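You operate a simulated robot arm through the tools that you are given. There is no shell and no other tool. Be economical: measure what you need, move in short steps, check, and stop when the job is done.

You run a simulated two-armed robot. Do the job below in one go: nothing can be reset, and whatever is moved stays where it is left.

Task
Open the relish, work the air bubbles out and close it again.
Fine: band on the wooden table; hold the jar while the headspace stick works, then stand the stick back in its cup.

Only the result counts: the job must be done as asked and must still hold three seconds after the hand-in. Knocking over, shifting, dropping, spilling or breaking anything else fails it.

Robot
Two 6-joint arms with two-finger parallel grippers on one trunk, on a base that drives. Base frame: it is fixed to the floor where the robot stands at the start and does not move with it; the origin is under the middle of the robot, x ahead of it, y to its left, z up; the surface under the hand at the start is at about z = 800. Lengths are in mm, angles in degrees, forces in N, time in s.
The left shoulder is at the start at [60, 187, 1147], the right one opposite. With the tool pointing down near the work surface each hand reaches from about 180 to 620 mm from the robot's upright axis, wherever it stands, measured 20 degrees to its own side. Places, roughly: stick cup [600, 100, 800]; wooden table [800, -100, 800]. Payload 1.57 kg a hand.
The TCP of each hand is the grasp point between the finger pads, 30 mm short of the fingertips. In the tool frame z runs along the fingers and y along their closing line. Largest opening 110 mm; finger width 24, thickness 12; the body of the gripper, 48 by 112 mm, starts 78 mm behind the TCP.
Orientation is told as [roll, pitch, yaw] about the base's x, y, z axes, in that order, counted from this pose: with the fingers straight down and closing along the base's y, the tool's x points along the base's -x, its y along +y and its z along -z.

Tools
- The arms move only by the tool apply_moves. It takes "left_commands", "right_commands" or both (then of equal length, played together; a hand with none holds still); each is a list that holds one entry, the list of rows, each a list of 7 numbers: the shift along the tool's x, y, z in mm, then the turn, a rotation vector about the tool's x, y, z in degrees, then the opening, from 0 (shut) to 1 (fully open). In form: [[[dx, dy, dz, ax, ay, az, fingers], ...]]. A call has 1 to 20 rows; each row shifts and turns the commanded pose from where the row before left it, along the tool's axes as they then stand. Rows are played at 5 a second. More than 50 mm and 8.6 degrees between two rows, or a gripper value outside its range, and nothing of the call is played. Where a pose cannot be reached the arm comes as near as it can. A force on the tool above 50 N (or 10 N above the force at the start of the call, whichever is more), or a blocked arm, ends the call early, and 0.2 s more pass. The fingers move at their own pace (about 153 mm/s each) and stop on an object; they squeeze with about 27 N. The grip force told is the motor's: it shows also when the fingers shut on nothing. Time passes only in rows, and 0.2 s behind the last, so rows that do not move let the fingers close. It gives the time, the measured TCP pose, the force on the tool (base axes), the opening and the grip force at its end, in the units of the frame above (readings bear some noise), with the torque about the TCP (base axes, N m) and any sound that the robot's microphone picked up.
- Cameras (640 x 400 px; columns grow to the right, rows downward): "scene" is now at [25.9, 4.4, 1688.7]; the picture's right is [-0.01, -1.00, 0.00], its down [-0.78, 0.01, -0.62] and it looks along [0.62, -0.00, -0.78] (base axes); focal length 290 px, centre (320, 200). "left" rides on the left gripper at [70, -16, -141] in its tool frame; the picture's right is [0.23, 0.97, 0.00], its down [-0.86, 0.20, -0.48] and it looks along [-0.47, 0.11, 0.88] (tool axes); focal length 222 px, centre (320, 200). "right" rides on the right gripper at [70, 16, -141] in its tool frame; the picture's right is [-0.23, 0.97, 0.00], its down [-0.86, -0.20, -0.48] and it looks along [-0.47, -0.11, 0.88] (tool axes); focal length 222 px, centre (320, 200). There is no depth. A picture from a camera that has moved, and an enlarged one, comes with that camera's place and axes in the base frame and with its lens. The place of the scene camera against the robot may be out by one fixed shift of up to 18 mm in any direction.
- get_image(camera): a new picture of that camera. The clock stands still meanwhile.
- slide_trunk(by): slides the trunk up (or, below 0, down) by that many mm; the arms and the scene camera ride with it, the base frame stays. It gives what a move gives, with no picture.
- steer(legs): drives the robot by 1 to 6 legs, each [ahead, left, turn to the left] in mm, mm and degrees, along the robot's own axes; the way and the turn of a leg run together, so that a leg with both is an arc; at most 1500 mm and 180 degrees a leg. The arms and the cameras ride along, it lands a little off, and it stops where it bumps. It gives what a move gives.
- aim_head(pan, tilt): turns the head with the scene camera to pan (to the left, within 86 degrees either way) and tilt (down, from -29 to 69), counted from straight ahead of the robot. It gives what a move gives.
- close_up(camera, box): a new picture of the part [left, top, right, bottom] of that camera's present view, enlarged. The clock stands still meanwhile.
- finish_job(): hands the job in; it is judged then, once.

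Go step by step. Nothing tells you exact positions but the pictures and the camera data: compare them with the known pose of the tool, close in by small moves and look again before you grip or let go. The budget is 120 turns and 100 pictures, counting those below and the enlarged ones. Unless the task says otherwise, let go and move clear before handing in.

The tools are called after ">>>" as name(argument=value, ...) on one line, values as JSON. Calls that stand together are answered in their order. apply_moves: Moves the arms, as the interface text tells. Its arguments: {"type":"object","properties":{"left_commands":{"type":"array","items":{"type":"array","items":{"type":"array","items":{"type":"number"}}}},"right_commands":{"type":"array","items":{"type":"array","items":{"type":"array","items":{"type":"number"}}}}},"required":[]} The other tools are called the same way: slide_trunk (by) slides the trunk up or down; steer (legs) drives the base; aim_head (pan, tilt) turns the head that bears the scene camera; get_image (camera) takes a picture; close_up (camera, box) takes an enlarged picture of a part of a camera's view; finish_job () hands the job in.

At the start:

```text
time_s: 0.0
left_tcp_pos: [503.7, 249.1, 1100.5]
left_tool_rot: [0.1, -0.1, -0.1]
left_contact_force: [1.3, 0.0, 0.5]
left_wrist_torque: [0.0, -0.01, -0.01]
left_gripper_width: 109.9
left_finger_force: 0.0
right_tcp_pos: [442.5, -189.0, 1197.6]
right_tool_rot: [0.0, 0.1, 0.0]
right_contact_force: [-0.4, -0.3, -0.3]
right_wrist_torque: [0.02, 0.0, 0.0]
right_gripper_width: 110.2
right_finger_force: 0.1
trunk travel left (down, up): [-775.0, 215.0]
robot x, y, heading: [0.5, 2.1, -0.1]
head pan, tilt: [-0.4, 51.6]
```

scene: 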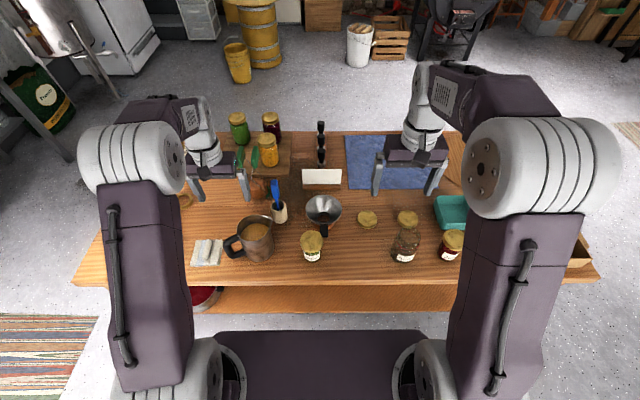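
right: 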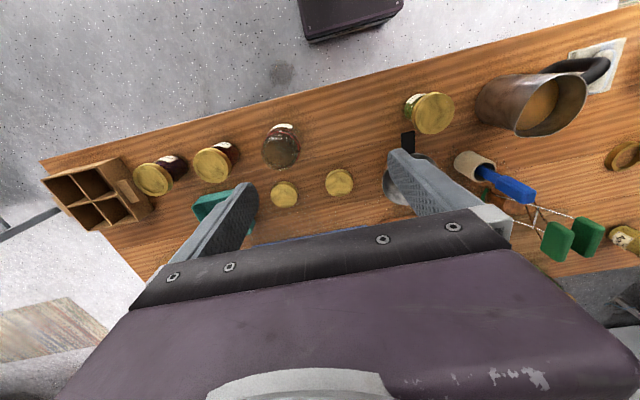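
left: 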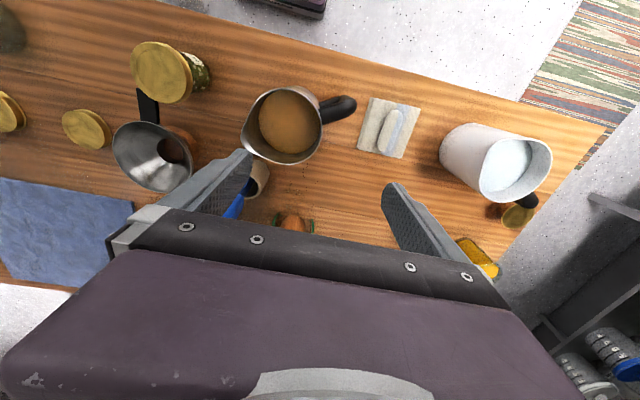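

I see a table with several jars, a blue stick in a cup, a funnel, a pot and some loose lids. I'll enlarge the views to find which jar is the relish.

>>> close_up(camera="scene", box=[180, 170, 340, 270])

>>> close_up(camera="scene", box=[330, 190, 490, 290])

>>> close_up(camera="scene", box=[200, 100, 360, 200])

```text
4.00 times, centred on (260, 220) of scene
camera zoom: at [25.9, 4.4, 1688.7], right [-0.01, -1.0, 0.0], down [-0.78, 0.01, -0.62], along [0.62, 0.0, -0.78], focal length 1159 px, centre (560, 120)
```

zoom: 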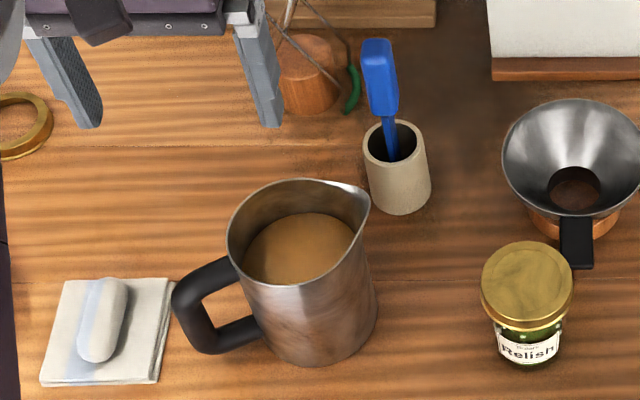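

```text
4.00 times, centred on (410, 240) of scene
camera zoom: at [25.9, 4.4, 1688.7], right [-0.01, -1.0, 0.0], down [-0.78, 0.01, -0.62], along [0.62, 0.0, -0.78], focal length 1159 px, centre (-40, 40)
```

zoom: 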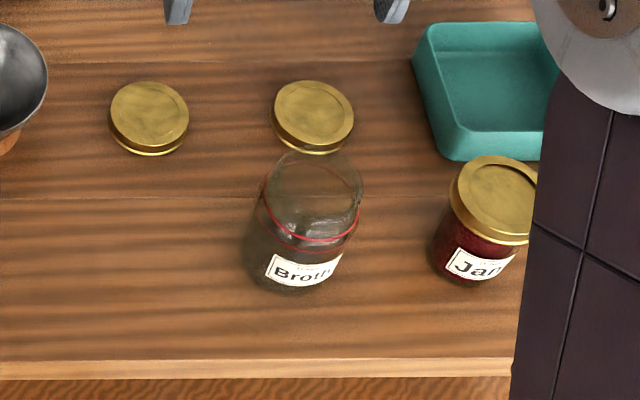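

```text
4.00 times, centred on (280, 150) of scene
camera zoom: at [25.9, 4.4, 1688.7], right [-0.01, -1.0, 0.0], down [-0.78, 0.01, -0.62], along [0.62, 0.0, -0.78], focal length 1159 px, centre (480, 400)
```

zoom: 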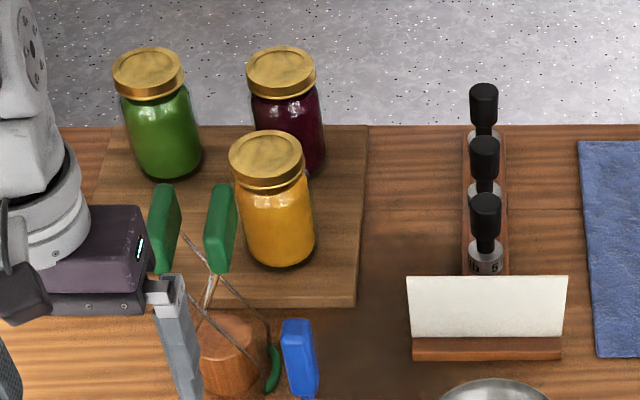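

The jar nearest the robot, at about (476, 20) with its lid top near z 887, is the relish. The funnel's handle ends close beside it at about (512, -22, 860). I'll bring the left hand over the lid with the fingers turned away from that handle.

>>> apply_moves(left_commands=[[[4.6, -38.2, 15, 0, 0, 0, 1], [4.6, -38.2, 15, 0, 0, 0, 1], [4.6, -38.2, 20, 0, 0, 0, 1], [4.6, -38.2, 20, 0, 0, 0, 1], [4.6, -38.2, 20, 0, 0, 0, 1], [4.6, -38.2, 20, 0, 0, 0, 1], [0, 0, 0, 0, 0, 8.25, 1], [0, 0, 0, 0, 0, 8.25, 1], [0, 0, 0, 0, 0, 8.25, 1], [0, 0, 0, 0, 0, 8.25, 1], [0, 0, 0, 0, 0, 8.25, 1], [0, 0, 0, 0, 0, 8.25, 1], [0, 0, 0, 0, 0, 0, 1]]])

>>> get_image(camera="left")

>>> get_image(camera="scene")

>>> get_image(camera="right")

```text
time_s: 2.8
left_tcp_pos: [475.9, 19.4, 991.0]
left_tool_rot: [0.0, 0.0, -49.6]
left_contact_force: [-0.2, -1.2, -0.6]
left_wrist_torque: [0.0, -0.03, 0.01]
left_gripper_width: 110.1
left_finger_force: 0.0
right_tcp_pos: [443.0, -188.2, 1198.0]
right_tool_rot: [0.0, 0.0, 0.0]
right_contact_force: [0.6, 0.0, -0.8]
right_wrist_torque: [-0.03, -0.03, 0.04]
right_gripper_width: 109.8
right_finger_force: 0.0
trunk travel left (down, up): [-775.0, 215.0]
robot x, y, heading: [0.3, 3.9, 0.0]
head pan, tilt: [-0.4, 51.6]
```

```text
93 pictures are left
camera left: at [418.6, 61.4, 1132.7], right [0.59, 0.8, 0.0], down [0.71, -0.52, 0.48], along [0.38, -0.28, -0.88], focal length 222 px, centre (320, 200)
```

left: 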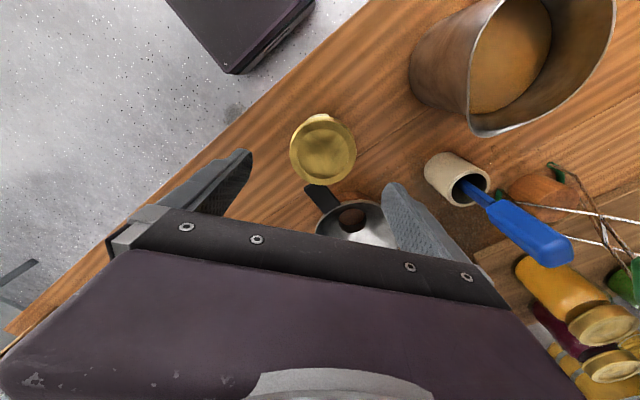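

```text
92 pictures are left
camera scene: at [25.9, 4.5, 1688.7], right [-0.01, -1.0, 0.0], down [-0.78, 0.01, -0.62], along [0.62, 0.0, -0.78], focal length 290 px, centre (320, 200)
```

scene: 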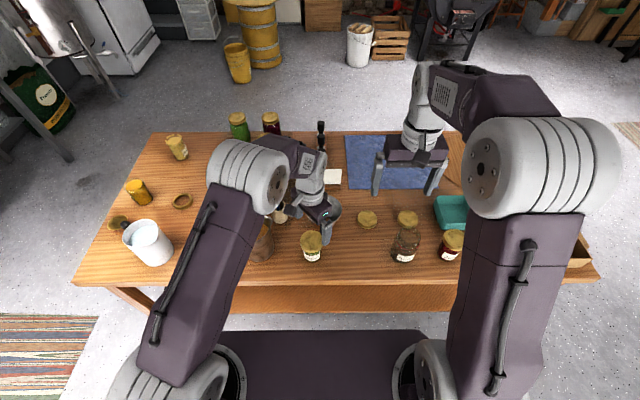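

```text
91 pictures are left
camera right: at [372.6, -172.3, 1338.2], right [0.23, 0.97, 0.0], down [0.86, -0.2, 0.48], along [0.47, -0.11, -0.88], focal length 222 px, centre (320, 200)
```

right: 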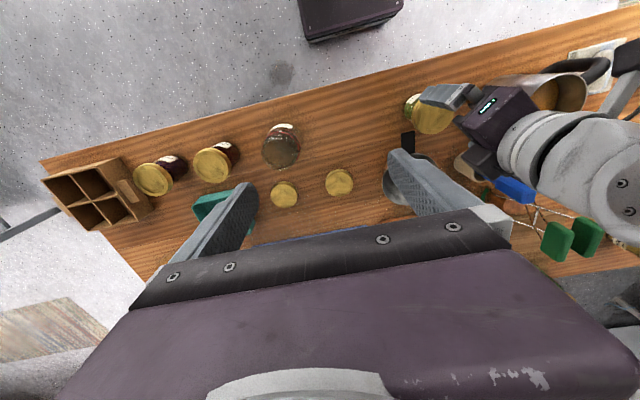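

The lid sits almost exactly under the hand, and both fingers clear the funnel handle. I'll go down and close on the lid.

>>> apply_moves(left_commands=[[[0.7, 3.2, 35, 0, 0, 0, 1], [0, 0, 35, 0, 0, 0, 1], [0, 0, 25, 0, 0, 0, 1], [0, 0, 0, 0, 0, 0, 1]]])

>>> get_image(camera="left")

>>> close_up(camera="right", box=[360, 60, 520, 160])

```text
time_s: 3.8
left_tcp_pos: [477.1, 22.9, 894.9]
left_tool_rot: [-0.1, 0.0, -49.6]
left_contact_force: [-0.1, 0.0, -0.6]
left_wrist_torque: [0.01, 0.0, 0.0]
left_gripper_width: 110.3
left_finger_force: 0.0
right_tcp_pos: [442.6, -187.5, 1198.1]
right_tool_rot: [0.1, 0.0, 0.0]
right_contact_force: [0.0, -0.5, 0.5]
right_wrist_torque: [0.02, 0.01, 0.01]
right_gripper_width: 109.8
right_finger_force: 0.1
trunk travel left (down, up): [-775.0, 215.0]
robot x, y, heading: [1.9, -0.8, -0.3]
head pan, tilt: [-0.4, 51.6]
```

```text
90 pictures are left
camera left: at [420.4, 64.8, 1036.7], right [0.59, 0.81, 0.0], down [0.71, -0.52, 0.48], along [0.39, -0.28, -0.88], focal length 222 px, centre (320, 200)
```

left: 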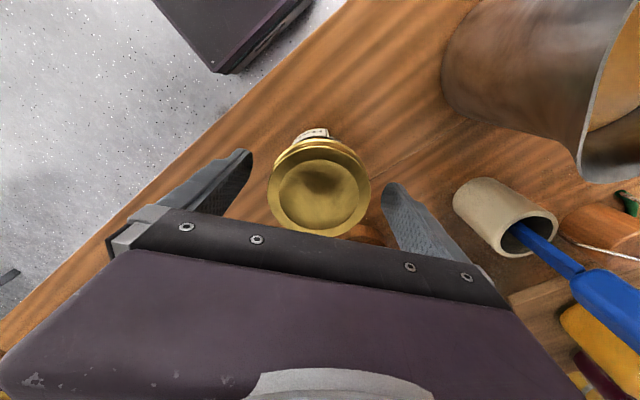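

```text
4.00 times, centred on (440, 110) of right
camera zoom: at [372.6, -172.4, 1338.2], right [0.23, 0.97, 0.0], down [0.86, -0.2, 0.48], along [0.47, -0.11, -0.88], focal length 888 px, centre (-160, 560)
```

zoom: 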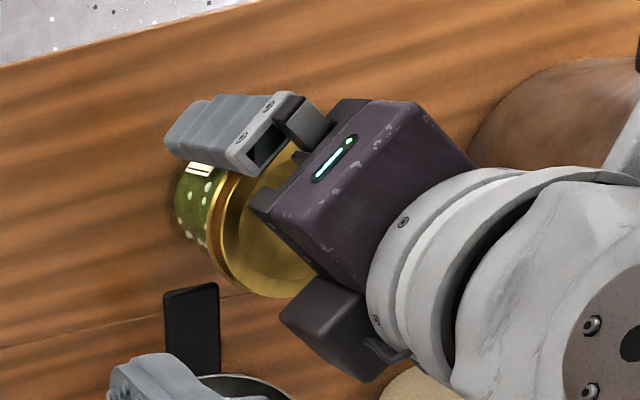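

The lid is centred between the fingers. I'll close on it, lift the jar slightly and shift it about 40 mm back and 12 mm left, clear of the funnel handle.

>>> apply_moves(left_commands=[[[0, 0, 0, 0, 0, 0, 0.6], [0, 0, 0, 0, 0, 0, 0.3], [0, 0, 0, 0, 0, 0, 0.3], [0, 0, 0, 0, 0, 0, 0.3]]])

```text
time_s: 4.8
left_tcp_pos: [477.0, 22.6, 896.8]
left_tool_rot: [0.0, 0.0, -49.5]
left_contact_force: [-1.8, -1.1, -0.4]
left_wrist_torque: [0.0, 0.04, -0.02]
left_gripper_width: 73.2
left_finger_force: 26.7
right_tcp_pos: [442.6, -190.2, 1198.2]
right_tool_rot: [0.0, 0.0, 0.0]
right_contact_force: [0.7, -0.4, -0.4]
right_wrist_torque: [0.02, 0.03, 0.0]
right_gripper_width: 109.7
right_finger_force: 0.1
trunk travel left (down, up): [-775.0, 215.0]
robot x, y, heading: [-2.9, -2.6, -0.1]
head pan, tilt: [-0.4, 51.6]
```

>>> apply_moves(left_commands=[[[0, 0, -6, 0, 0, 0, 0.3], [7.4, -4.7, 0, 0, 0, 0, 0.3], [7.4, -4.7, 0, 0, 0, 0, 0.3], [7.4, -4.7, 0, 0, 0, 0, 0.3], [7.4, -4.7, 0, 0, 0, 0, 0.3], [7.4, -4.7, 0, 0, 0, 0, 0.3], [0, 0, 3, 0, 0, 0, 0.3], [0, 0, 2, 0, 0, 0, 0.3], [0, 0, 1, 0, 0, 0, 0.3]]])

>>> get_image(camera="right")

>>> get_image(camera="scene")

```text
time_s: 6.8
left_tcp_pos: [437.9, 35.8, 896.4]
left_tool_rot: [0.0, 0.0, -49.5]
left_contact_force: [-0.3, -1.1, -4.2]
left_wrist_torque: [0.01, -0.02, 0.01]
left_gripper_width: 73.4
left_finger_force: 27.1
right_tcp_pos: [442.2, -189.0, 1197.5]
right_tool_rot: [0.0, 0.0, 0.0]
right_contact_force: [0.2, -0.4, 0.4]
right_wrist_torque: [-0.02, 0.01, -0.03]
right_gripper_width: 109.9
right_finger_force: 0.1
trunk travel left (down, up): [-775.0, 215.0]
robot x, y, heading: [0.8, 0.6, -0.2]
head pan, tilt: [-0.4, 51.6]
```

```text
88 pictures are left
camera right: at [372.9, -172.4, 1338.1], right [0.23, 0.97, 0.0], down [0.86, -0.2, 0.48], along [0.47, -0.11, -0.88], focal length 222 px, centre (320, 200)
```

right: 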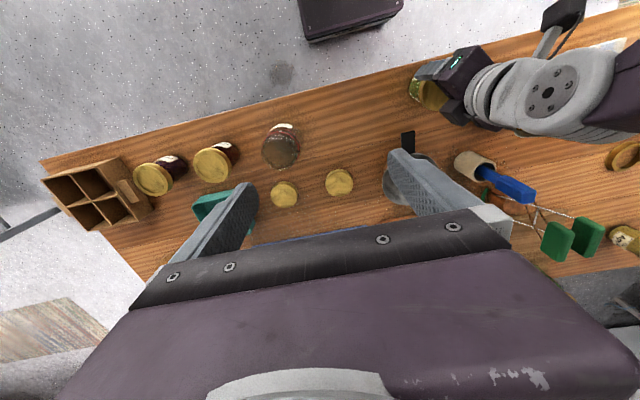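

```text
87 pictures are left
camera scene: at [26.3, 4.4, 1688.7], right [-0.01, -1.0, 0.0], down [-0.78, 0.01, -0.62], along [0.62, 0.0, -0.78], focal length 290 px, centre (320, 200)
```

scene: 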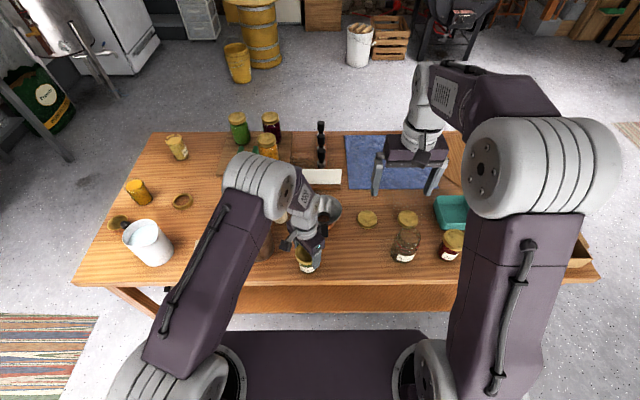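

The relish now stands at about (438, 36), clear of the handle. Next I'll test whether the right hand can turn to a low, sideways grip pointing at the jar, doing this up high for now.

>>> apply_moves(right_commands=[[[0, 0, 20, 0, 0, 8.35, 0.9], [0, 0, 20, 0, 0, 8.35, 0.9], [0, 0, 20, 0, 0, 8.35, 0.9], [0, 0, 20, 0, 0, 8.35, 0.9], [0, 0, 20, 0, 0, 8.35, 0.9], [0, 0, 10, 0, 0, 8.35, 0.9], [0, 0, 0, 0, 0, 8.35, 0.9], [0, 0, 0, 0, 0, 8.35, 0.9], [0, 0, 0, 0, 0, 8.35, 0.9], [0, 0, 0, 0, 0, 8.35, 0.9], [0, 0, 0, 0, 0, 8.35, 0.9], [0, 0, 0, 0, 0, 8.35, 0.9], [0, 0, 0, 0, 8.5, 0, 0.9], [0, 0, 0, 0, 8.5, 0, 0.9], [0, 0, 0, 0, 8.5, 0, 0.9], [0, 0, 0, 0, 8.5, 0, 0.9], [0, 0, 0, 0, 8.5, 0, 0.9], [0, 0, 0, 0, 8.5, 0, 0.9], [0, 0, 0, 0, 8.5, 0, 0.9], [0, 0, 0, 0, 0, 0, 0.9]]])

>>> get_image(camera="right")

>>> get_image(camera="scene")

```text
time_s: 11.0
left_tcp_pos: [436.6, 36.0, 896.2]
left_tool_rot: [0.0, -0.1, -49.5]
left_contact_force: [0.8, 0.1, -3.0]
left_wrist_torque: [-0.02, -0.03, 0.03]
left_gripper_width: 72.9
left_finger_force: 26.3
right_tcp_pos: [442.6, -187.5, 1087.3]
right_tool_rot: [0.0, 59.6, -100.1]
right_contact_force: [0.2, -0.3, 0.0]
right_wrist_torque: [0.0, -0.01, 0.02]
right_gripper_width: 99.1
right_finger_force: 0.1
trunk travel left (down, up): [-775.0, 215.0]
robot x, y, heading: [-0.8, 0.1, 0.1]
head pan, tilt: [-0.4, 51.6]
```

```text
86 pictures are left
camera right: at [442.6, -276.1, 1218.9], right [0.94, -0.29, -0.2], down [-0.35, -0.8, -0.5], along [-0.01, 0.53, -0.85], focal length 222 px, centre (320, 200)
```

right: 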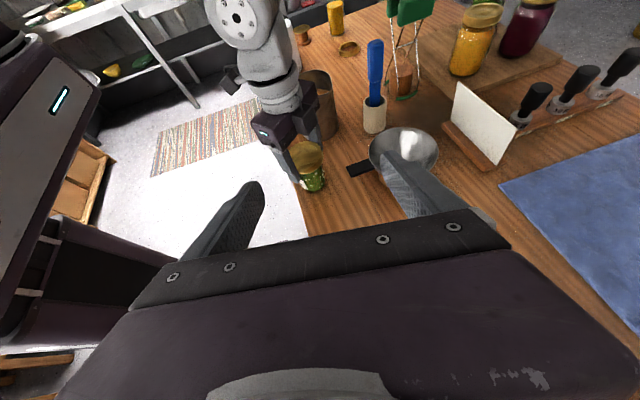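

```text
85 pictures are left
camera scene: at [26.2, 5.1, 1688.7], right [-0.01, -1.0, 0.0], down [-0.78, 0.01, -0.62], along [0.62, -0.01, -0.78], focal length 290 px, centre (320, 200)
```

scene: 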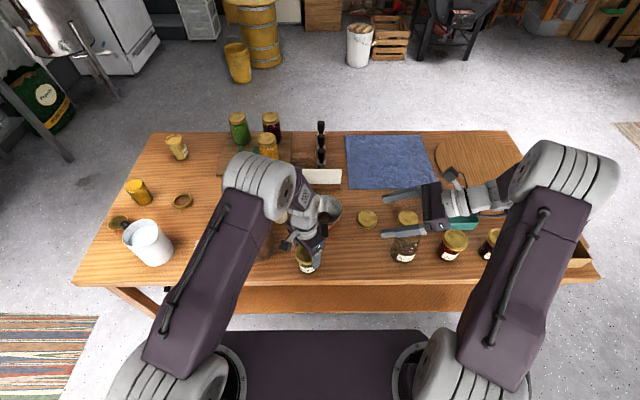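

The right arm reaches the sideways pose. I'll release the lid and lift the left hand, while the right hand goes to a standoff about 110 mm from the jar.

>>> apply_moves(left_commands=[[[0, 0, 0, 0, 0, 0, 0.7], [0, 0, 0, 0, 0, 0, 1], [0, 0, -30, 0, 0, 0, 1], [0, 0, -45, 0, 0, 0, 1], [0, 0, -45, 0, 0, 0, 1], [0, 0, -20, 0, 0, 0, 1], [0, 0, 0, 0, 0, 0, 1]]], right_commands=[[[-18.1, -7.3, 32.7, 0, 0, 0, 0.9], [-18.1, -7.3, 32.7, 0, 0, 0, 0.9], [-18.1, -7.3, 32.7, 0, 0, 0, 0.9], [-18.1, -7.3, 32.7, 0, 0, 0, 0.9], [-18.1, -7.3, 32.7, 0, 0, 0, 0.9], [-18.1, -7.3, 32.7, 0, 0, 0, 0.9], [0, 0, 0, 0, 0, 0, 0.9]]])

>>> get_image(camera="right")

>>> get_image(camera="left")

>>> get_image(camera="scene")

```text
time_s: 12.6
left_tcp_pos: [437.0, 35.6, 1037.7]
left_tool_rot: [0.0, 0.0, -49.5]
left_contact_force: [-0.1, -0.6, -0.4]
left_wrist_torque: [-0.03, 0.02, -0.01]
left_gripper_width: 110.0
left_finger_force: 0.1
right_tcp_pos: [418.7, -68.2, 894.5]
right_tool_rot: [0.0, 59.6, -100.2]
right_contact_force: [0.8, 0.1, 0.7]
right_wrist_torque: [0.01, 0.0, -0.02]
right_gripper_width: 99.0
right_finger_force: 0.1
trunk travel left (down, up): [-775.0, 215.0]
robot x, y, heading: [-2.9, 0.8, 0.2]
head pan, tilt: [-0.4, 51.6]
```

```text
84 pictures are left
camera right: at [418.8, -157.1, 1023.9], right [0.94, -0.29, -0.2], down [-0.35, -0.8, -0.49], along [-0.01, 0.53, -0.85], focal length 222 px, centre (320, 200)
```

right: 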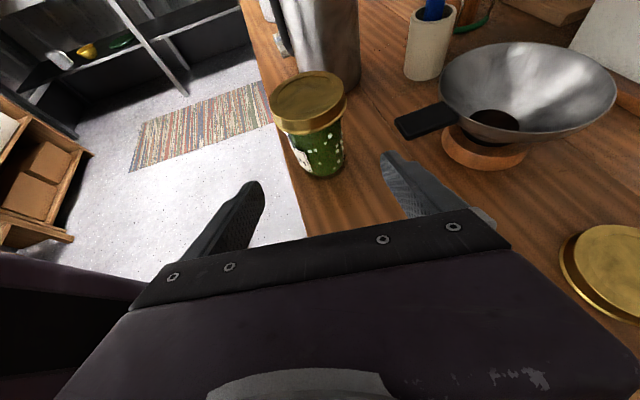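

```text
83 pictures are left
camera left: at [379.1, 77.8, 1178.2], right [0.59, 0.81, 0.0], down [0.71, -0.52, 0.48], along [0.39, -0.28, -0.88], focal length 222 px, centre (320, 200)
```

left: 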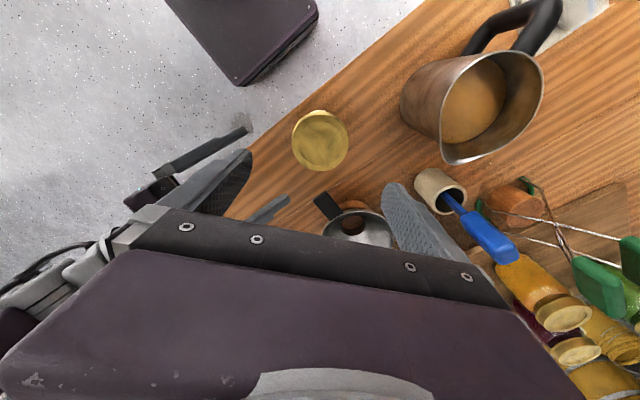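

```text
82 pictures are left
camera scene: at [25.9, 4.1, 1688.7], right [-0.01, -1.0, 0.0], down [-0.78, 0.01, -0.62], along [0.62, 0.0, -0.78], focal length 290 px, centre (320, 200)
```

scene: 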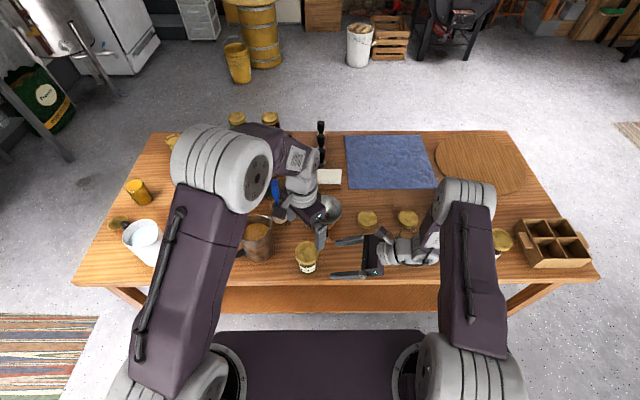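

The jar is lined up between the right fingers. I'll advance with the fingers partly open, then check before closing.

>>> apply_moves(right_commands=[[[0, 0, 30, 0, 0, 0, 0.9], [0, 0, 30, 0, 0, 0, 0.9], [0, 0, 28, 0, 0, 0, 0.9], [0, 0, 24, 0, 0, 0, 0.9], [0, 0, 0, 0, 0, 0, 0.9]]])

>>> get_image(camera="right")

>>> close_up(camera="scene", box=[260, 200, 420, 300])

```text
time_s: 13.8
left_tcp_pos: [435.9, 35.2, 1037.8]
left_tool_rot: [0.0, 0.0, -49.5]
left_contact_force: [0.6, 0.2, -0.1]
left_wrist_torque: [0.05, -0.02, -0.02]
left_gripper_width: 109.8
left_finger_force: 0.0
right_tcp_pos: [436.0, 26.2, 837.1]
right_tool_rot: [0.0, 59.5, -100.2]
right_contact_force: [-0.4, -0.4, 0.4]
right_wrist_torque: [0.0, -0.01, 0.01]
right_gripper_width: 99.0
right_finger_force: 0.0
trunk travel left (down, up): [-775.0, 215.0]
robot x, y, heading: [1.3, -0.8, 0.2]
head pan, tilt: [-0.4, 51.6]
```

```text
81 pictures are left
camera right: at [436.6, -61.2, 968.1], right [0.94, -0.29, -0.2], down [-0.35, -0.8, -0.49], along [-0.01, 0.53, -0.85], focal length 222 px, centre (320, 200)
```

right: 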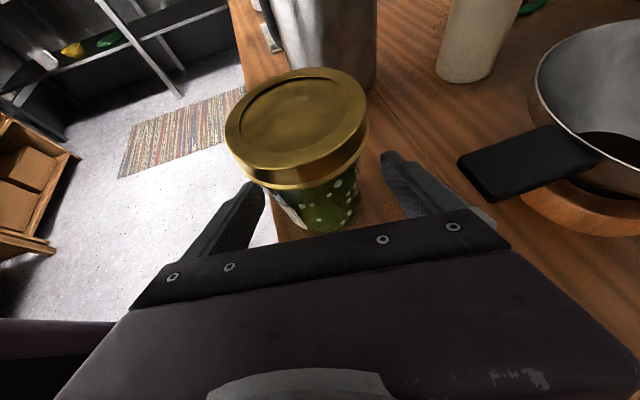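

```text
4.00 times, centred on (340, 250) of scene
camera zoom: at [25.7, 3.8, 1688.7], right [-0.01, -1.0, 0.0], down [-0.78, 0.01, -0.62], along [0.62, 0.0, -0.78], focal length 1159 px, centre (240, 0)
```

zoom: 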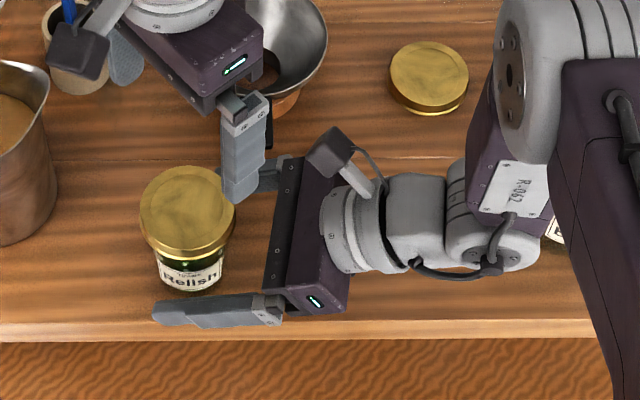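

The jar sits between the right fingers, low on its body. I'll close gently.

>>> apply_moves(right_commands=[[[0, 0, 0, 0, 0, 0, 0.75], [0, 0, 0, 0, 0, 0, 0.65], [0, 0, 0, 0, 0, 0, 0.55], [0, 0, 0, 0, 0, 0, 0.3], [0, 0, 0, 0, 0, 0, 0.3]]])

>>> get_image(camera="right")

>>> get_image(camera="left")

```text
time_s: 15.0
left_tcp_pos: [437.7, 34.8, 1038.0]
left_tool_rot: [0.0, 0.0, -49.6]
left_contact_force: [0.1, 0.8, 0.0]
left_wrist_torque: [-0.01, 0.02, 0.01]
left_gripper_width: 109.9
left_finger_force: 0.1
right_tcp_pos: [436.6, 26.9, 837.0]
right_tool_rot: [0.0, 59.4, -100.2]
right_contact_force: [1.4, 0.1, -0.1]
right_wrist_torque: [-0.01, 0.04, 0.02]
right_gripper_width: 60.7
right_finger_force: 26.8
trunk travel left (down, up): [-775.0, 215.0]
robot x, y, heading: [-0.4, -1.1, -0.1]
head pan, tilt: [-0.4, 51.6]
```

```text
79 pictures are left
camera right: at [436.8, -61.2, 968.3], right [0.94, -0.29, -0.2], down [-0.35, -0.8, -0.49], along [-0.01, 0.53, -0.85], focal length 222 px, centre (320, 200)
```

right: 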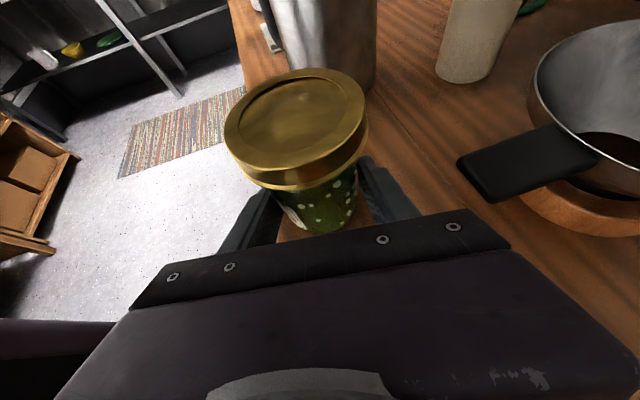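

```text
78 pictures are left
camera left: at [379.3, 77.9, 1177.8], right [0.59, 0.81, 0.0], down [0.71, -0.52, 0.48], along [0.39, -0.28, -0.88], focal length 222 px, centre (320, 200)
```

left: 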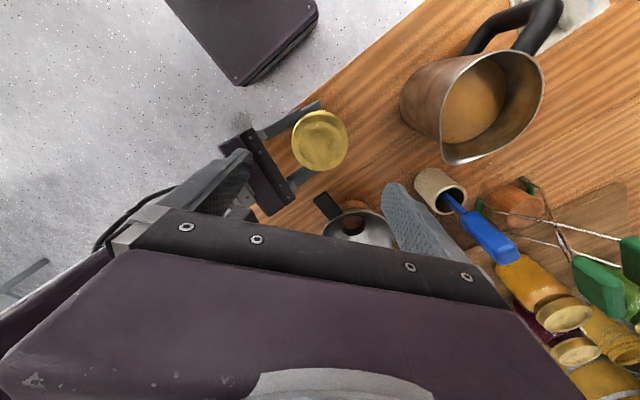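

The jar is held firmly (60.7 mm wide) and its lid is at (438, 37). I'll turn the left hand clockwise to get room for the unscrewing turn and come down over the lid.

>>> apply_moves(left_commands=[[[0, 0, 0, 0, 0, 8.4, 1], [0, 0, 0, 0, 0, 8.4, 1], [0, 0, 0, 0, 0, 8.4, 1], [0, 0, 0, 0, 0, 8.4, 1], [0, 0, 0, 0, 0, 8.4, 1], [0, 0, 0, 0, 0, 8.4, 1], [0, 0, 0, 0, 0, 8.4, 1], [0, 0, 0, 0, 0, 8.4, 1], [0, 0, 0, 0, 0, 8.4, 1], [0, 0, 40, 0, 0, 0, 1], [0, 0, 40, 0, 0, 0, 1], [0, 0, 0, 0, 0, 0, 1]]])

>>> get_image(camera="left")

>>> get_image(camera="scene")

```text
time_s: 17.6
left_tcp_pos: [433.4, 35.0, 953.6]
left_tool_rot: [0.0, 0.0, -125.1]
left_contact_force: [-0.9, 0.4, -0.6]
left_wrist_torque: [0.06, 0.03, 0.02]
left_gripper_width: 109.8
left_finger_force: 0.0
right_tcp_pos: [435.3, 27.5, 837.8]
right_tool_rot: [0.0, 59.6, -100.3]
right_contact_force: [-2.1, -1.3, 0.4]
right_wrist_torque: [0.09, 0.15, -0.01]
right_gripper_width: 61.0
right_finger_force: 27.5
trunk travel left (down, up): [-775.0, 215.0]
robot x, y, heading: [-0.4, -1.3, -0.1]
head pan, tilt: [-0.4, 51.6]
```

```text
77 pictures are left
camera left: at [461.3, 101.1, 1095.1], right [0.93, -0.37, 0.0], down [-0.33, -0.81, 0.48], along [-0.18, -0.44, -0.88], focal length 222 px, centre (320, 200)
```

left: 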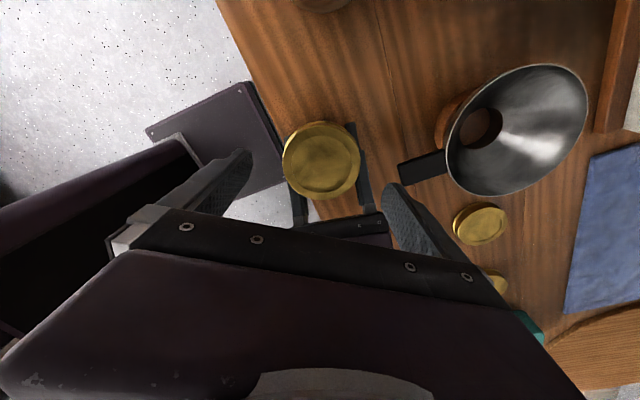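

```text
76 pictures are left
camera scene: at [25.3, 4.3, 1688.7], right [-0.01, -1.0, 0.0], down [-0.78, 0.01, -0.62], along [0.62, 0.0, -0.78], focal length 290 px, centre (320, 200)
```

scene: 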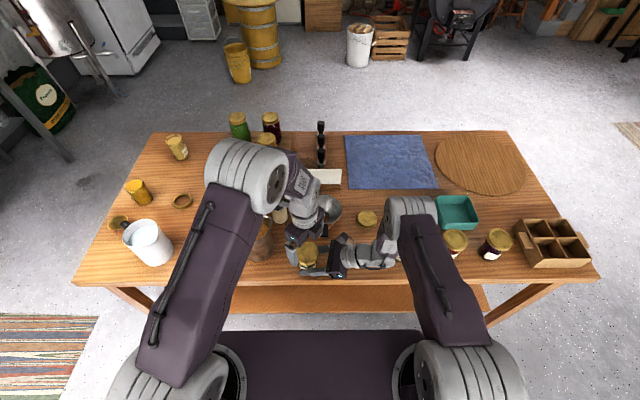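

>>> apply_moves(left_commands=[[[3, 1, 20, 0, 0, 0, 1], [0, 0, 20, 0, 0, 0, 1], [0, 0, 14, 0, 0, 0, 1], [0, 0, 0, 0, 0, 0, 0.8], [0, 0, 0, 0, 0, 0, 0.5], [0, 0, 0, 0, 0, 0, 0.4], [0, 0, 0, 0, 0, 0, 0.4]]])

```text
time_s: 19.2
left_tcp_pos: [438.6, 36.8, 902.7]
left_tool_rot: [-0.2, -0.1, -125.2]
left_contact_force: [-7.3, 10.6, 0.1]
left_wrist_torque: [0.21, 0.1, -0.03]
left_gripper_width: 71.8
left_finger_force: 26.3
right_tcp_pos: [436.8, 26.3, 837.3]
right_tool_rot: [0.2, 59.5, -100.3]
right_contact_force: [5.9, -10.4, -0.6]
right_wrist_torque: [0.46, 0.32, -0.09]
right_gripper_width: 60.8
right_finger_force: 27.1
trunk travel left (down, up): [-775.0, 215.0]
robot x, y, heading: [-3.4, -2.2, -0.2]
head pan, tilt: [-0.4, 51.6]
```

There's a side load of about 12 N because the two hands are slightly off-centre to each other. I'll ease the left hand over and start turning counterclockwise.

>>> apply_moves(left_commands=[[[0, -2, 0, 0, 0, 0, 0.4], [0, 0, 0, 0, 0, -8, 0.4], [0, 0, 0, 0, 0, -8, 0.4], [0, 0, 0, 0, 0, -8, 0.4], [0, 0, 0, 0, 0, 0, 0.4]]])

>>> get_image(camera="right")

```text
time_s: 20.4
left_tcp_pos: [437.5, 38.6, 903.0]
left_tool_rot: [0.1, -0.1, -101.1]
left_contact_force: [-8.1, -10.7, 0.8]
left_wrist_torque: [-0.24, 0.16, -0.03]
left_gripper_width: 72.1
left_finger_force: 27.1
right_tcp_pos: [435.9, 26.7, 837.8]
right_tool_rot: [0.0, 59.6, -100.2]
right_contact_force: [7.9, 11.8, 0.5]
right_wrist_torque: [-0.41, 0.26, 0.01]
right_gripper_width: 60.9
right_finger_force: 27.0
trunk travel left (down, up): [-775.0, 215.0]
robot x, y, heading: [-0.3, -3.0, -0.1]
head pan, tilt: [-0.4, 51.6]
```

```text
75 pictures are left
camera right: at [436.8, -60.8, 968.3], right [0.94, -0.29, -0.2], down [-0.35, -0.8, -0.49], along [-0.02, 0.53, -0.85], focal length 222 px, centre (320, 200)
```

right: 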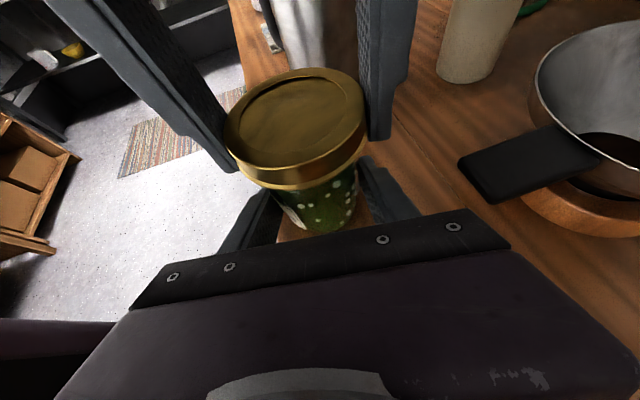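

>>> apply_moves(left_commands=[[[-1.2, -0.8, 0, 0, 0, 0, 0.4], [0, 0, 0, 0, 0, -8.2, 0.4], [0, 0, 0, 0, 0, -8.2, 0.4], [0, 0, 0, 0, 0, -8.2, 0.4], [0, 0, 0, 0, 0, -8.2, 0.4], [0, 0, 0, 0, 0, 0, 0.4]]])

>>> get_image(camera="right")

```text
time_s: 21.8
left_tcp_pos: [434.7, 38.0, 902.2]
left_tool_rot: [0.1, 0.0, -68.2]
left_contact_force: [-7.2, -11.3, 14.2]
left_wrist_torque: [-0.31, 0.13, -0.04]
left_gripper_width: 72.1
left_finger_force: 27.0
right_tcp_pos: [435.7, 27.3, 836.9]
right_tool_rot: [0.0, 59.5, -100.2]
right_contact_force: [8.3, 12.6, -5.3]
right_wrist_torque: [-0.19, 0.22, -0.02]
right_gripper_width: 61.0
right_finger_force: 26.5
trunk travel left (down, up): [-775.0, 215.0]
robot x, y, heading: [-2.1, 2.4, -0.0]
head pan, tilt: [-0.4, 51.6]
```

```text
74 pictures are left
camera right: at [436.4, -61.0, 968.4], right [0.94, -0.29, -0.2], down [-0.35, -0.8, -0.49], along [-0.01, 0.53, -0.85], focal length 222 px, centre (320, 200)
```

right: 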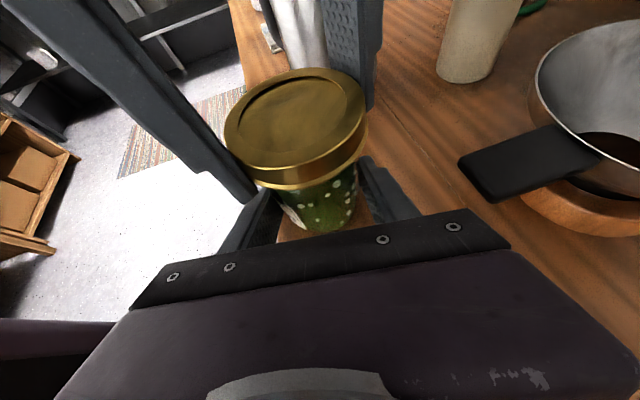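

The upward force (14 N) suggests the lid is riding up its thread. I'll raise the hand as I keep turning.

>>> apply_moves(left_commands=[[[-0.6, -0.8, -1.2, 0, 0, 0, 0.4], [0, 0, -0.2, 0, 0, -8.2, 0.4], [0, 0, -0.2, 0, 0, -8.2, 0.4], [0, 0, -0.2, 0, 0, -8.2, 0.4], [0, 0, 0, 0, 0, 0, 0.4]]])

```text
time_s: 23.0
left_tcp_pos: [434.8, 37.6, 903.8]
left_tool_rot: [0.0, 0.1, -43.6]
left_contact_force: [5.4, -1.1, -14.6]
left_wrist_torque: [-0.07, -0.26, 0.04]
left_gripper_width: 72.0
left_finger_force: 27.1
right_tcp_pos: [435.5, 27.0, 836.7]
right_tool_rot: [-0.2, 59.4, -100.3]
right_contact_force: [-5.4, 0.7, 11.2]
right_wrist_torque: [0.16, -0.14, 0.02]
right_gripper_width: 61.0
right_finger_force: 26.8
trunk travel left (down, up): [-775.0, 215.0]
robot x, y, heading: [0.0, -1.2, 0.0]
head pan, tilt: [-0.4, 51.6]
```

>>> apply_moves(left_commands=[[[0, 0.4, 0.8, 0, 0, 0, 0.4], [0, 0, 0, 0, 0, -8.2, 0.4], [0, 0, 0, 0, 0, -8.2, 0.4], [0, 0, 0, 0, 0, -8.2, 0.4], [0, 0, 0, 0, 0, -8.2, 0.4], [0, 0, 0, 0, 0, 0, 0.4]]])

>>> get_image(camera="right")

```text
time_s: 24.4
left_tcp_pos: [435.1, 36.1, 904.3]
left_tool_rot: [-0.1, 0.1, -10.8]
left_contact_force: [1.1, -7.3, -4.9]
left_wrist_torque: [-0.22, -0.31, 0.02]
left_gripper_width: 72.1
left_finger_force: 27.3
right_tcp_pos: [435.4, 27.0, 837.9]
right_tool_rot: [0.0, 59.5, -100.2]
right_contact_force: [-0.5, 7.6, 5.9]
right_wrist_torque: [-0.11, 0.24, -0.03]
right_gripper_width: 61.1
right_finger_force: 27.3
trunk travel left (down, up): [-775.0, 215.0]
robot x, y, heading: [-3.2, 0.2, -0.1]
head pan, tilt: [-0.4, 51.6]
```

```text
73 pictures are left
camera right: at [436.8, -61.1, 968.2], right [0.94, -0.29, -0.2], down [-0.35, -0.8, -0.49], along [-0.02, 0.53, -0.85], focal length 222 px, centre (320, 200)
```

right: 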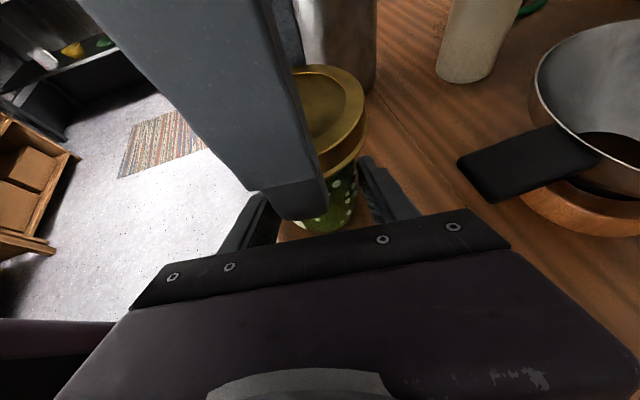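

>>> apply_moves(left_commands=[[[0, -0.4, 0.1, 0, 0, -8.2, 0.4], [0, 0, 0, 0, 0, -8.2, 0.4], [0, 0, 0, 0, 0, -8.2, 0.4], [0, 0, 0, 0, 0, -8.2, 0.4], [0, 0, 0, 0, 0, 0, 0.4]]])

```text
time_s: 25.6
left_tcp_pos: [435.4, 35.7, 902.8]
left_tool_rot: [-0.1, 0.0, 22.0]
left_contact_force: [-5.9, -16.8, 11.1]
left_wrist_torque: [-0.58, 0.28, -0.02]
left_gripper_width: 72.0
left_finger_force: 27.0
right_tcp_pos: [435.3, 27.1, 837.2]
right_tool_rot: [0.0, 59.5, -100.2]
right_contact_force: [7.9, 13.4, -1.1]
right_wrist_torque: [-0.42, 0.14, -0.06]
right_gripper_width: 61.0
right_finger_force: 26.9
trunk travel left (down, up): [-775.0, 215.0]
robot x, y, heading: [-2.6, 2.3, 0.0]
head pan, tilt: [-0.4, 51.6]
```

>>> apply_moves(left_commands=[[[0.9, -0.9, -0.7, 0, 0, -8.2, 0.4], [0, 0, 0, 0, 0, -8.2, 0.4], [0, 0, 0, 0, 0, -8.2, 0.4], [0, 0, 0, 0, 0, 0, 0.4]]])

>>> close_up(camera="right", box=[200, 40, 440, 240])

```text
time_s: 26.6
left_tcp_pos: [434.5, 35.7, 904.6]
left_tool_rot: [0.0, -0.1, 46.6]
left_contact_force: [8.4, 5.8, 5.1]
left_wrist_torque: [0.09, -0.13, -0.03]
left_gripper_width: 72.1
left_finger_force: 27.0
right_tcp_pos: [436.3, 26.6, 836.8]
right_tool_rot: [-0.1, 59.4, -100.2]
right_contact_force: [-3.6, -8.1, 7.0]
right_wrist_torque: [0.65, -0.35, -0.03]
right_gripper_width: 61.0
right_finger_force: 26.3
trunk travel left (down, up): [-775.0, 215.0]
robot x, y, heading: [-4.5, 2.2, 0.2]
head pan, tilt: [-0.4, 51.6]
```

```text
2.00 times, centred on (320, 140) of right
camera zoom: at [436.4, -61.8, 968.4], right [0.94, -0.29, -0.2], down [-0.35, -0.8, -0.49], along [-0.02, 0.53, -0.85], focal length 444 px, centre (320, 320)
```

zoom: 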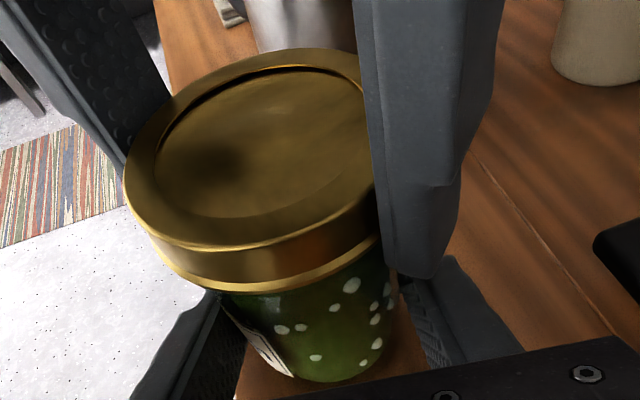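

I've turned it about 170°. I'll test with a small 2 mm lift to see whether the lid is free.

>>> apply_moves(left_commands=[[[0, 0, -1, 0, 0, 0, 0.4], [0, 0, -1, 0, 0, 0, 0.4], [0, 0, 0, 0, 0, 0, 0.4]]])

```text
time_s: 27.4
left_tcp_pos: [434.9, 35.5, 904.9]
left_tool_rot: [0.0, 0.1, 46.5]
left_contact_force: [10.8, 6.5, -12.9]
left_wrist_torque: [0.21, -0.37, -0.01]
left_gripper_width: 71.9
left_finger_force: 26.9
right_tcp_pos: [434.4, 27.2, 836.4]
right_tool_rot: [-0.2, 59.5, -100.2]
right_contact_force: [-11.1, -7.8, 11.8]
right_wrist_torque: [0.4, -0.19, 0.11]
right_gripper_width: 60.8
right_finger_force: 27.4
trunk travel left (down, up): [-775.0, 215.0]
robot x, y, heading: [0.8, 5.1, -0.2]
head pan, tilt: [-0.4, 51.6]
```

It's still on the thread, so I need another stroke. I'll release, raise clear of the right hand, turn back and regrip.

>>> apply_moves(left_commands=[[[0, 0, 1.2, 0, 0, 0, 0.4], [0, 0, 0, 0, 0, 0, 0.8], [0, 0, 0, 0, 0, 0, 0.8], [0, 0, -20, 0, 0, 0, 0.8], [0, 0, -25, 0, 0, 0, 0.8], [0, 0, 0, 0, 0, 8.5, 0.8], [0, 0, 0, 0, 0, 8.5, 0.8], [0, 0, 0, 0, 0, 8.5, 0.8], [0, 0, 0, 0, 0, 8.5, 0.8], [0, 0, 0, 0, 0, 8.5, 0.8], [0, 0, 0, 0, 0, 8.5, 0.8], [0, 0, 0, 0, 0, 8.5, 0.8], [0, 0, 0, 0, 0, 8.5, 0.8], [0, 0, 0, 0, 0, 8.5, 0.8], [0, 0, 0, 0, 0, 8.5, 0.8], [0, 0, 0, 0, 0, 8.5, 0.8], [0, 0, 0, 0, 0, 8.5, 0.8], [0, 0, 0, 0, 0, 8.5, 0.8], [0, 0, 0, 0, 0, 8.5, 0.8], [0, 0, 0, 0, 0, 8.5, 0.8]]])

>>> close_up(camera="right", box=[200, 40, 440, 240])

```text
time_s: 31.6
left_tcp_pos: [435.2, 35.1, 949.4]
left_tool_rot: [0.0, 0.0, -81.1]
left_contact_force: [0.5, 1.6, 0.3]
left_wrist_torque: [0.01, -0.01, -0.03]
left_gripper_width: 88.0
left_finger_force: 0.1
right_tcp_pos: [436.8, 26.4, 836.4]
right_tool_rot: [-0.2, 59.5, -100.4]
right_contact_force: [0.7, -0.5, -0.3]
right_wrist_torque: [-0.03, 0.01, -0.05]
right_gripper_width: 61.2
right_finger_force: 27.1
trunk travel left (down, up): [-775.0, 215.0]
robot x, y, heading: [-2.5, 1.5, 0.2]
head pan, tilt: [-0.4, 51.6]
```

```text
2.00 times, centred on (320, 140) of right
camera zoom: at [437.0, -61.1, 968.0], right [0.94, -0.29, -0.2], down [-0.35, -0.8, -0.49], along [-0.02, 0.53, -0.85], focal length 444 px, centre (320, 320)
```

zoom: 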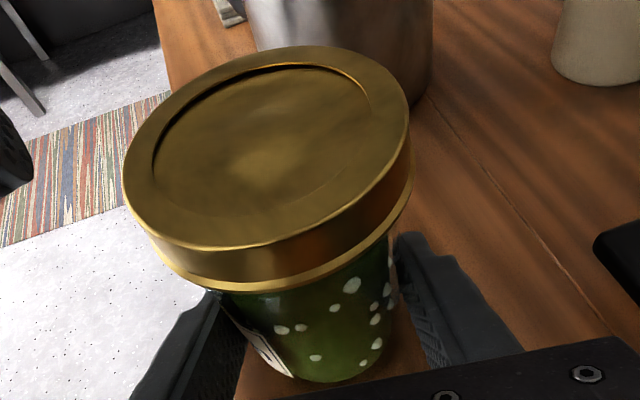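

The lid has risen about 5 mm, so the thread is running out properly. I'll finish the rewind and grip for a second stroke.

>>> apply_moves(left_commands=[[[0, 0, 0, 0, 0, 8.5, 0.8], [0, 0, 0, 0, 0, 8.5, 0.8], [0, 0, 0, 0, 0, 8.5, 0.8], [0, 0, 0, 0, 0, 8.5, 0.8], [0, 0, 0, 0, 0, 8.5, 0.9], [0.8, 0.3, 20, 0, 0, 0, 0.9], [0, 0, 23, 0, 0, 0, 0.9], [0, 0, 0, 0, 0, 0, 0.7], [0, 0, 0, 0, 0, 0, 0.4], [0, 0, 0, 0, 0, 0, 0.4]]])

```text
time_s: 33.8
left_tcp_pos: [434.5, 34.9, 904.6]
left_tool_rot: [0.0, -0.1, -123.5]
left_contact_force: [1.2, -1.0, -0.9]
left_wrist_torque: [-0.04, 0.03, -0.01]
left_gripper_width: 74.8
left_finger_force: 26.5
right_tcp_pos: [435.5, 26.7, 837.2]
right_tool_rot: [-0.1, 59.5, -100.2]
right_contact_force: [-1.6, 0.9, -0.5]
right_wrist_torque: [-0.15, -0.07, 0.03]
right_gripper_width: 61.0
right_finger_force: 27.0
trunk travel left (down, up): [-775.0, 215.0]
robot x, y, heading: [-2.3, 1.1, 0.3]
head pan, tilt: [-0.4, 51.6]
```

The reading is wider, which suggests I'm gripping the lid's bottom bead. I'll reopen, rise 4 mm and regrip, then turn.

>>> apply_moves(left_commands=[[[0, 0, 0, 0, 0, 0, 0.9], [0, 0, -4.5, 0, 0, 0, 0.9], [0, 0, 0, 0, 0, 0, 0.4], [0, 0, 0, 0, 0, 0, 0.4], [0, 0, 0, 0, 0, 0, 0.4]]])

>>> close_up(camera="right", box=[200, 40, 440, 240])

```text
time_s: 35.0
left_tcp_pos: [434.7, 34.7, 910.5]
left_tool_rot: [0.0, 0.1, -123.5]
left_contact_force: [4.4, -0.5, -1.0]
left_wrist_torque: [0.0, -0.1, 0.04]
left_gripper_width: 74.9
left_finger_force: 27.3
right_tcp_pos: [435.4, 26.5, 837.1]
right_tool_rot: [-0.2, 59.5, -100.2]
right_contact_force: [-3.5, 0.8, 0.4]
right_wrist_torque: [-0.06, -0.18, 0.06]
right_gripper_width: 61.2
right_finger_force: 27.1
trunk travel left (down, up): [-775.0, 215.0]
robot x, y, heading: [-2.0, 0.5, 0.2]
head pan, tilt: [-0.4, 51.6]
```

```text
2.00 times, centred on (320, 140) of right
camera zoom: at [436.8, -61.0, 968.0], right [0.94, -0.29, -0.2], down [-0.35, -0.8, -0.49], along [-0.02, 0.53, -0.85], focal length 444 px, centre (320, 320)
```

zoom: 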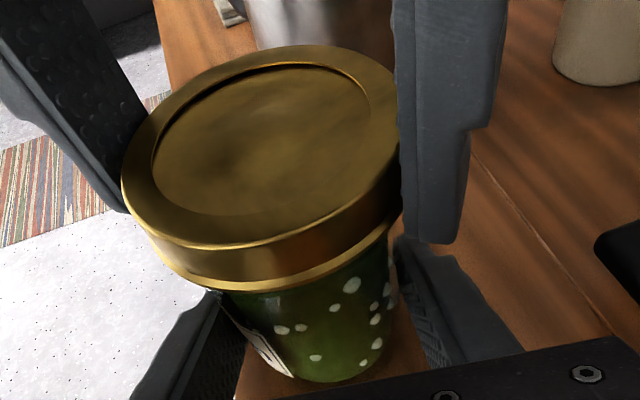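

>>> apply_moves(left_commands=[[[0, 0, -0.2, 0, 0, -8.2, 0.4], [0, 0, -0.2, 0, 0, -8.2, 0.4], [0, 0, -0.2, 0, 0, -8.2, 0.4], [0, 0, -0.2, 0, 0, -8.2, 0.4], [0, 0, -0.2, 0, 0, -8.2, 0.4], [0, 0, -0.2, 0, 0, -8.2, 0.4], [0, 0, 0, 0, 0, 0, 0.4]]])

>>> close_up(camera="right", box=[200, 40, 440, 240])

```text
time_s: 36.6
left_tcp_pos: [435.6, 38.2, 911.4]
left_tool_rot: [0.2, 0.0, -74.2]
left_contact_force: [12.2, -2.0, -6.5]
left_wrist_torque: [-0.26, -0.09, -0.05]
left_gripper_width: 73.6
left_finger_force: 27.1
right_tcp_pos: [435.7, 28.2, 837.0]
right_tool_rot: [-0.1, 59.5, -100.2]
right_contact_force: [-10.3, 1.6, 5.2]
right_wrist_torque: [0.19, -0.66, 0.11]
right_gripper_width: 61.1
right_finger_force: 26.9
trunk travel left (down, up): [-775.0, 215.0]
robot x, y, heading: [-2.1, 1.4, 0.1]
head pan, tilt: [-0.4, 51.6]
```

```text
2.00 times, centred on (320, 140) of right
camera zoom: at [436.6, -61.1, 968.0], right [0.94, -0.29, -0.2], down [-0.35, -0.8, -0.49], along [-0.02, 0.53, -0.85], focal length 444 px, centre (320, 320)
```

zoom: 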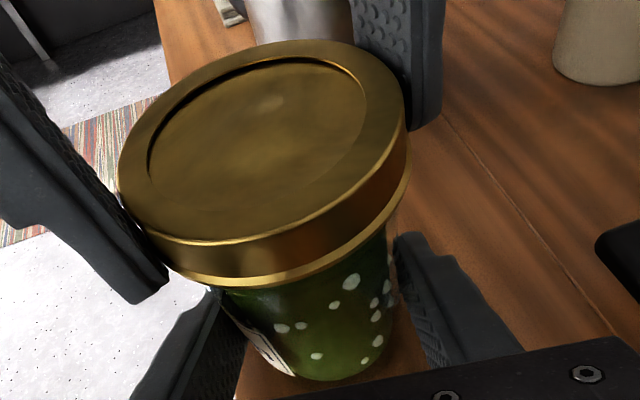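

>>> apply_moves(left_commands=[[[-0.3, 1, 0.2, 0, 0, 0, 0.4], [0, 0, -0.2, 0, 0, -8.2, 0.4], [0, 0, -0.2, 0, 0, -8.2, 0.4], [0, 0, -0.2, 0, 0, -8.2, 0.4], [0, 0, -0.2, 0, 0, -8.2, 0.4], [0, 0, -0.2, 0, 0, -8.2, 0.4], [0, 0, -0.2, 0, 0, -8.2, 0.4], [0, 0, -0.2, 0, 0, -8.2, 0.4], [0, 0, 0, 0, 0, 0, 0.4]]])

>>> close_up(camera="right", box=[200, 40, 440, 240])

```text
time_s: 38.6
left_tcp_pos: [436.0, 37.0, 913.3]
left_tool_rot: [0.0, 0.0, -16.7]
left_contact_force: [0.2, 0.4, -0.7]
left_wrist_torque: [0.02, 0.01, 0.0]
left_gripper_width: 73.6
left_finger_force: 27.1
right_tcp_pos: [436.8, 26.5, 838.3]
right_tool_rot: [0.0, 59.6, -100.2]
right_contact_force: [-0.5, -0.1, 0.8]
right_wrist_torque: [-0.08, 0.04, -0.01]
right_gripper_width: 61.1
right_finger_force: 27.1
trunk travel left (down, up): [-775.0, 215.0]
robot x, y, heading: [-8.5, 2.0, 0.0]
head pan, tilt: [-0.4, 51.6]
```

```text
2.00 times, centred on (320, 140) of right
camera zoom: at [437.0, -61.1, 968.0], right [0.94, -0.29, -0.2], down [-0.35, -0.8, -0.49], along [-0.02, 0.53, -0.85], focal length 444 px, centre (320, 320)
```

zoom: 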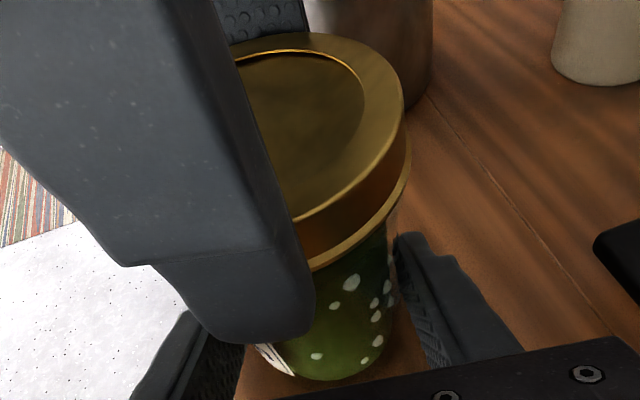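

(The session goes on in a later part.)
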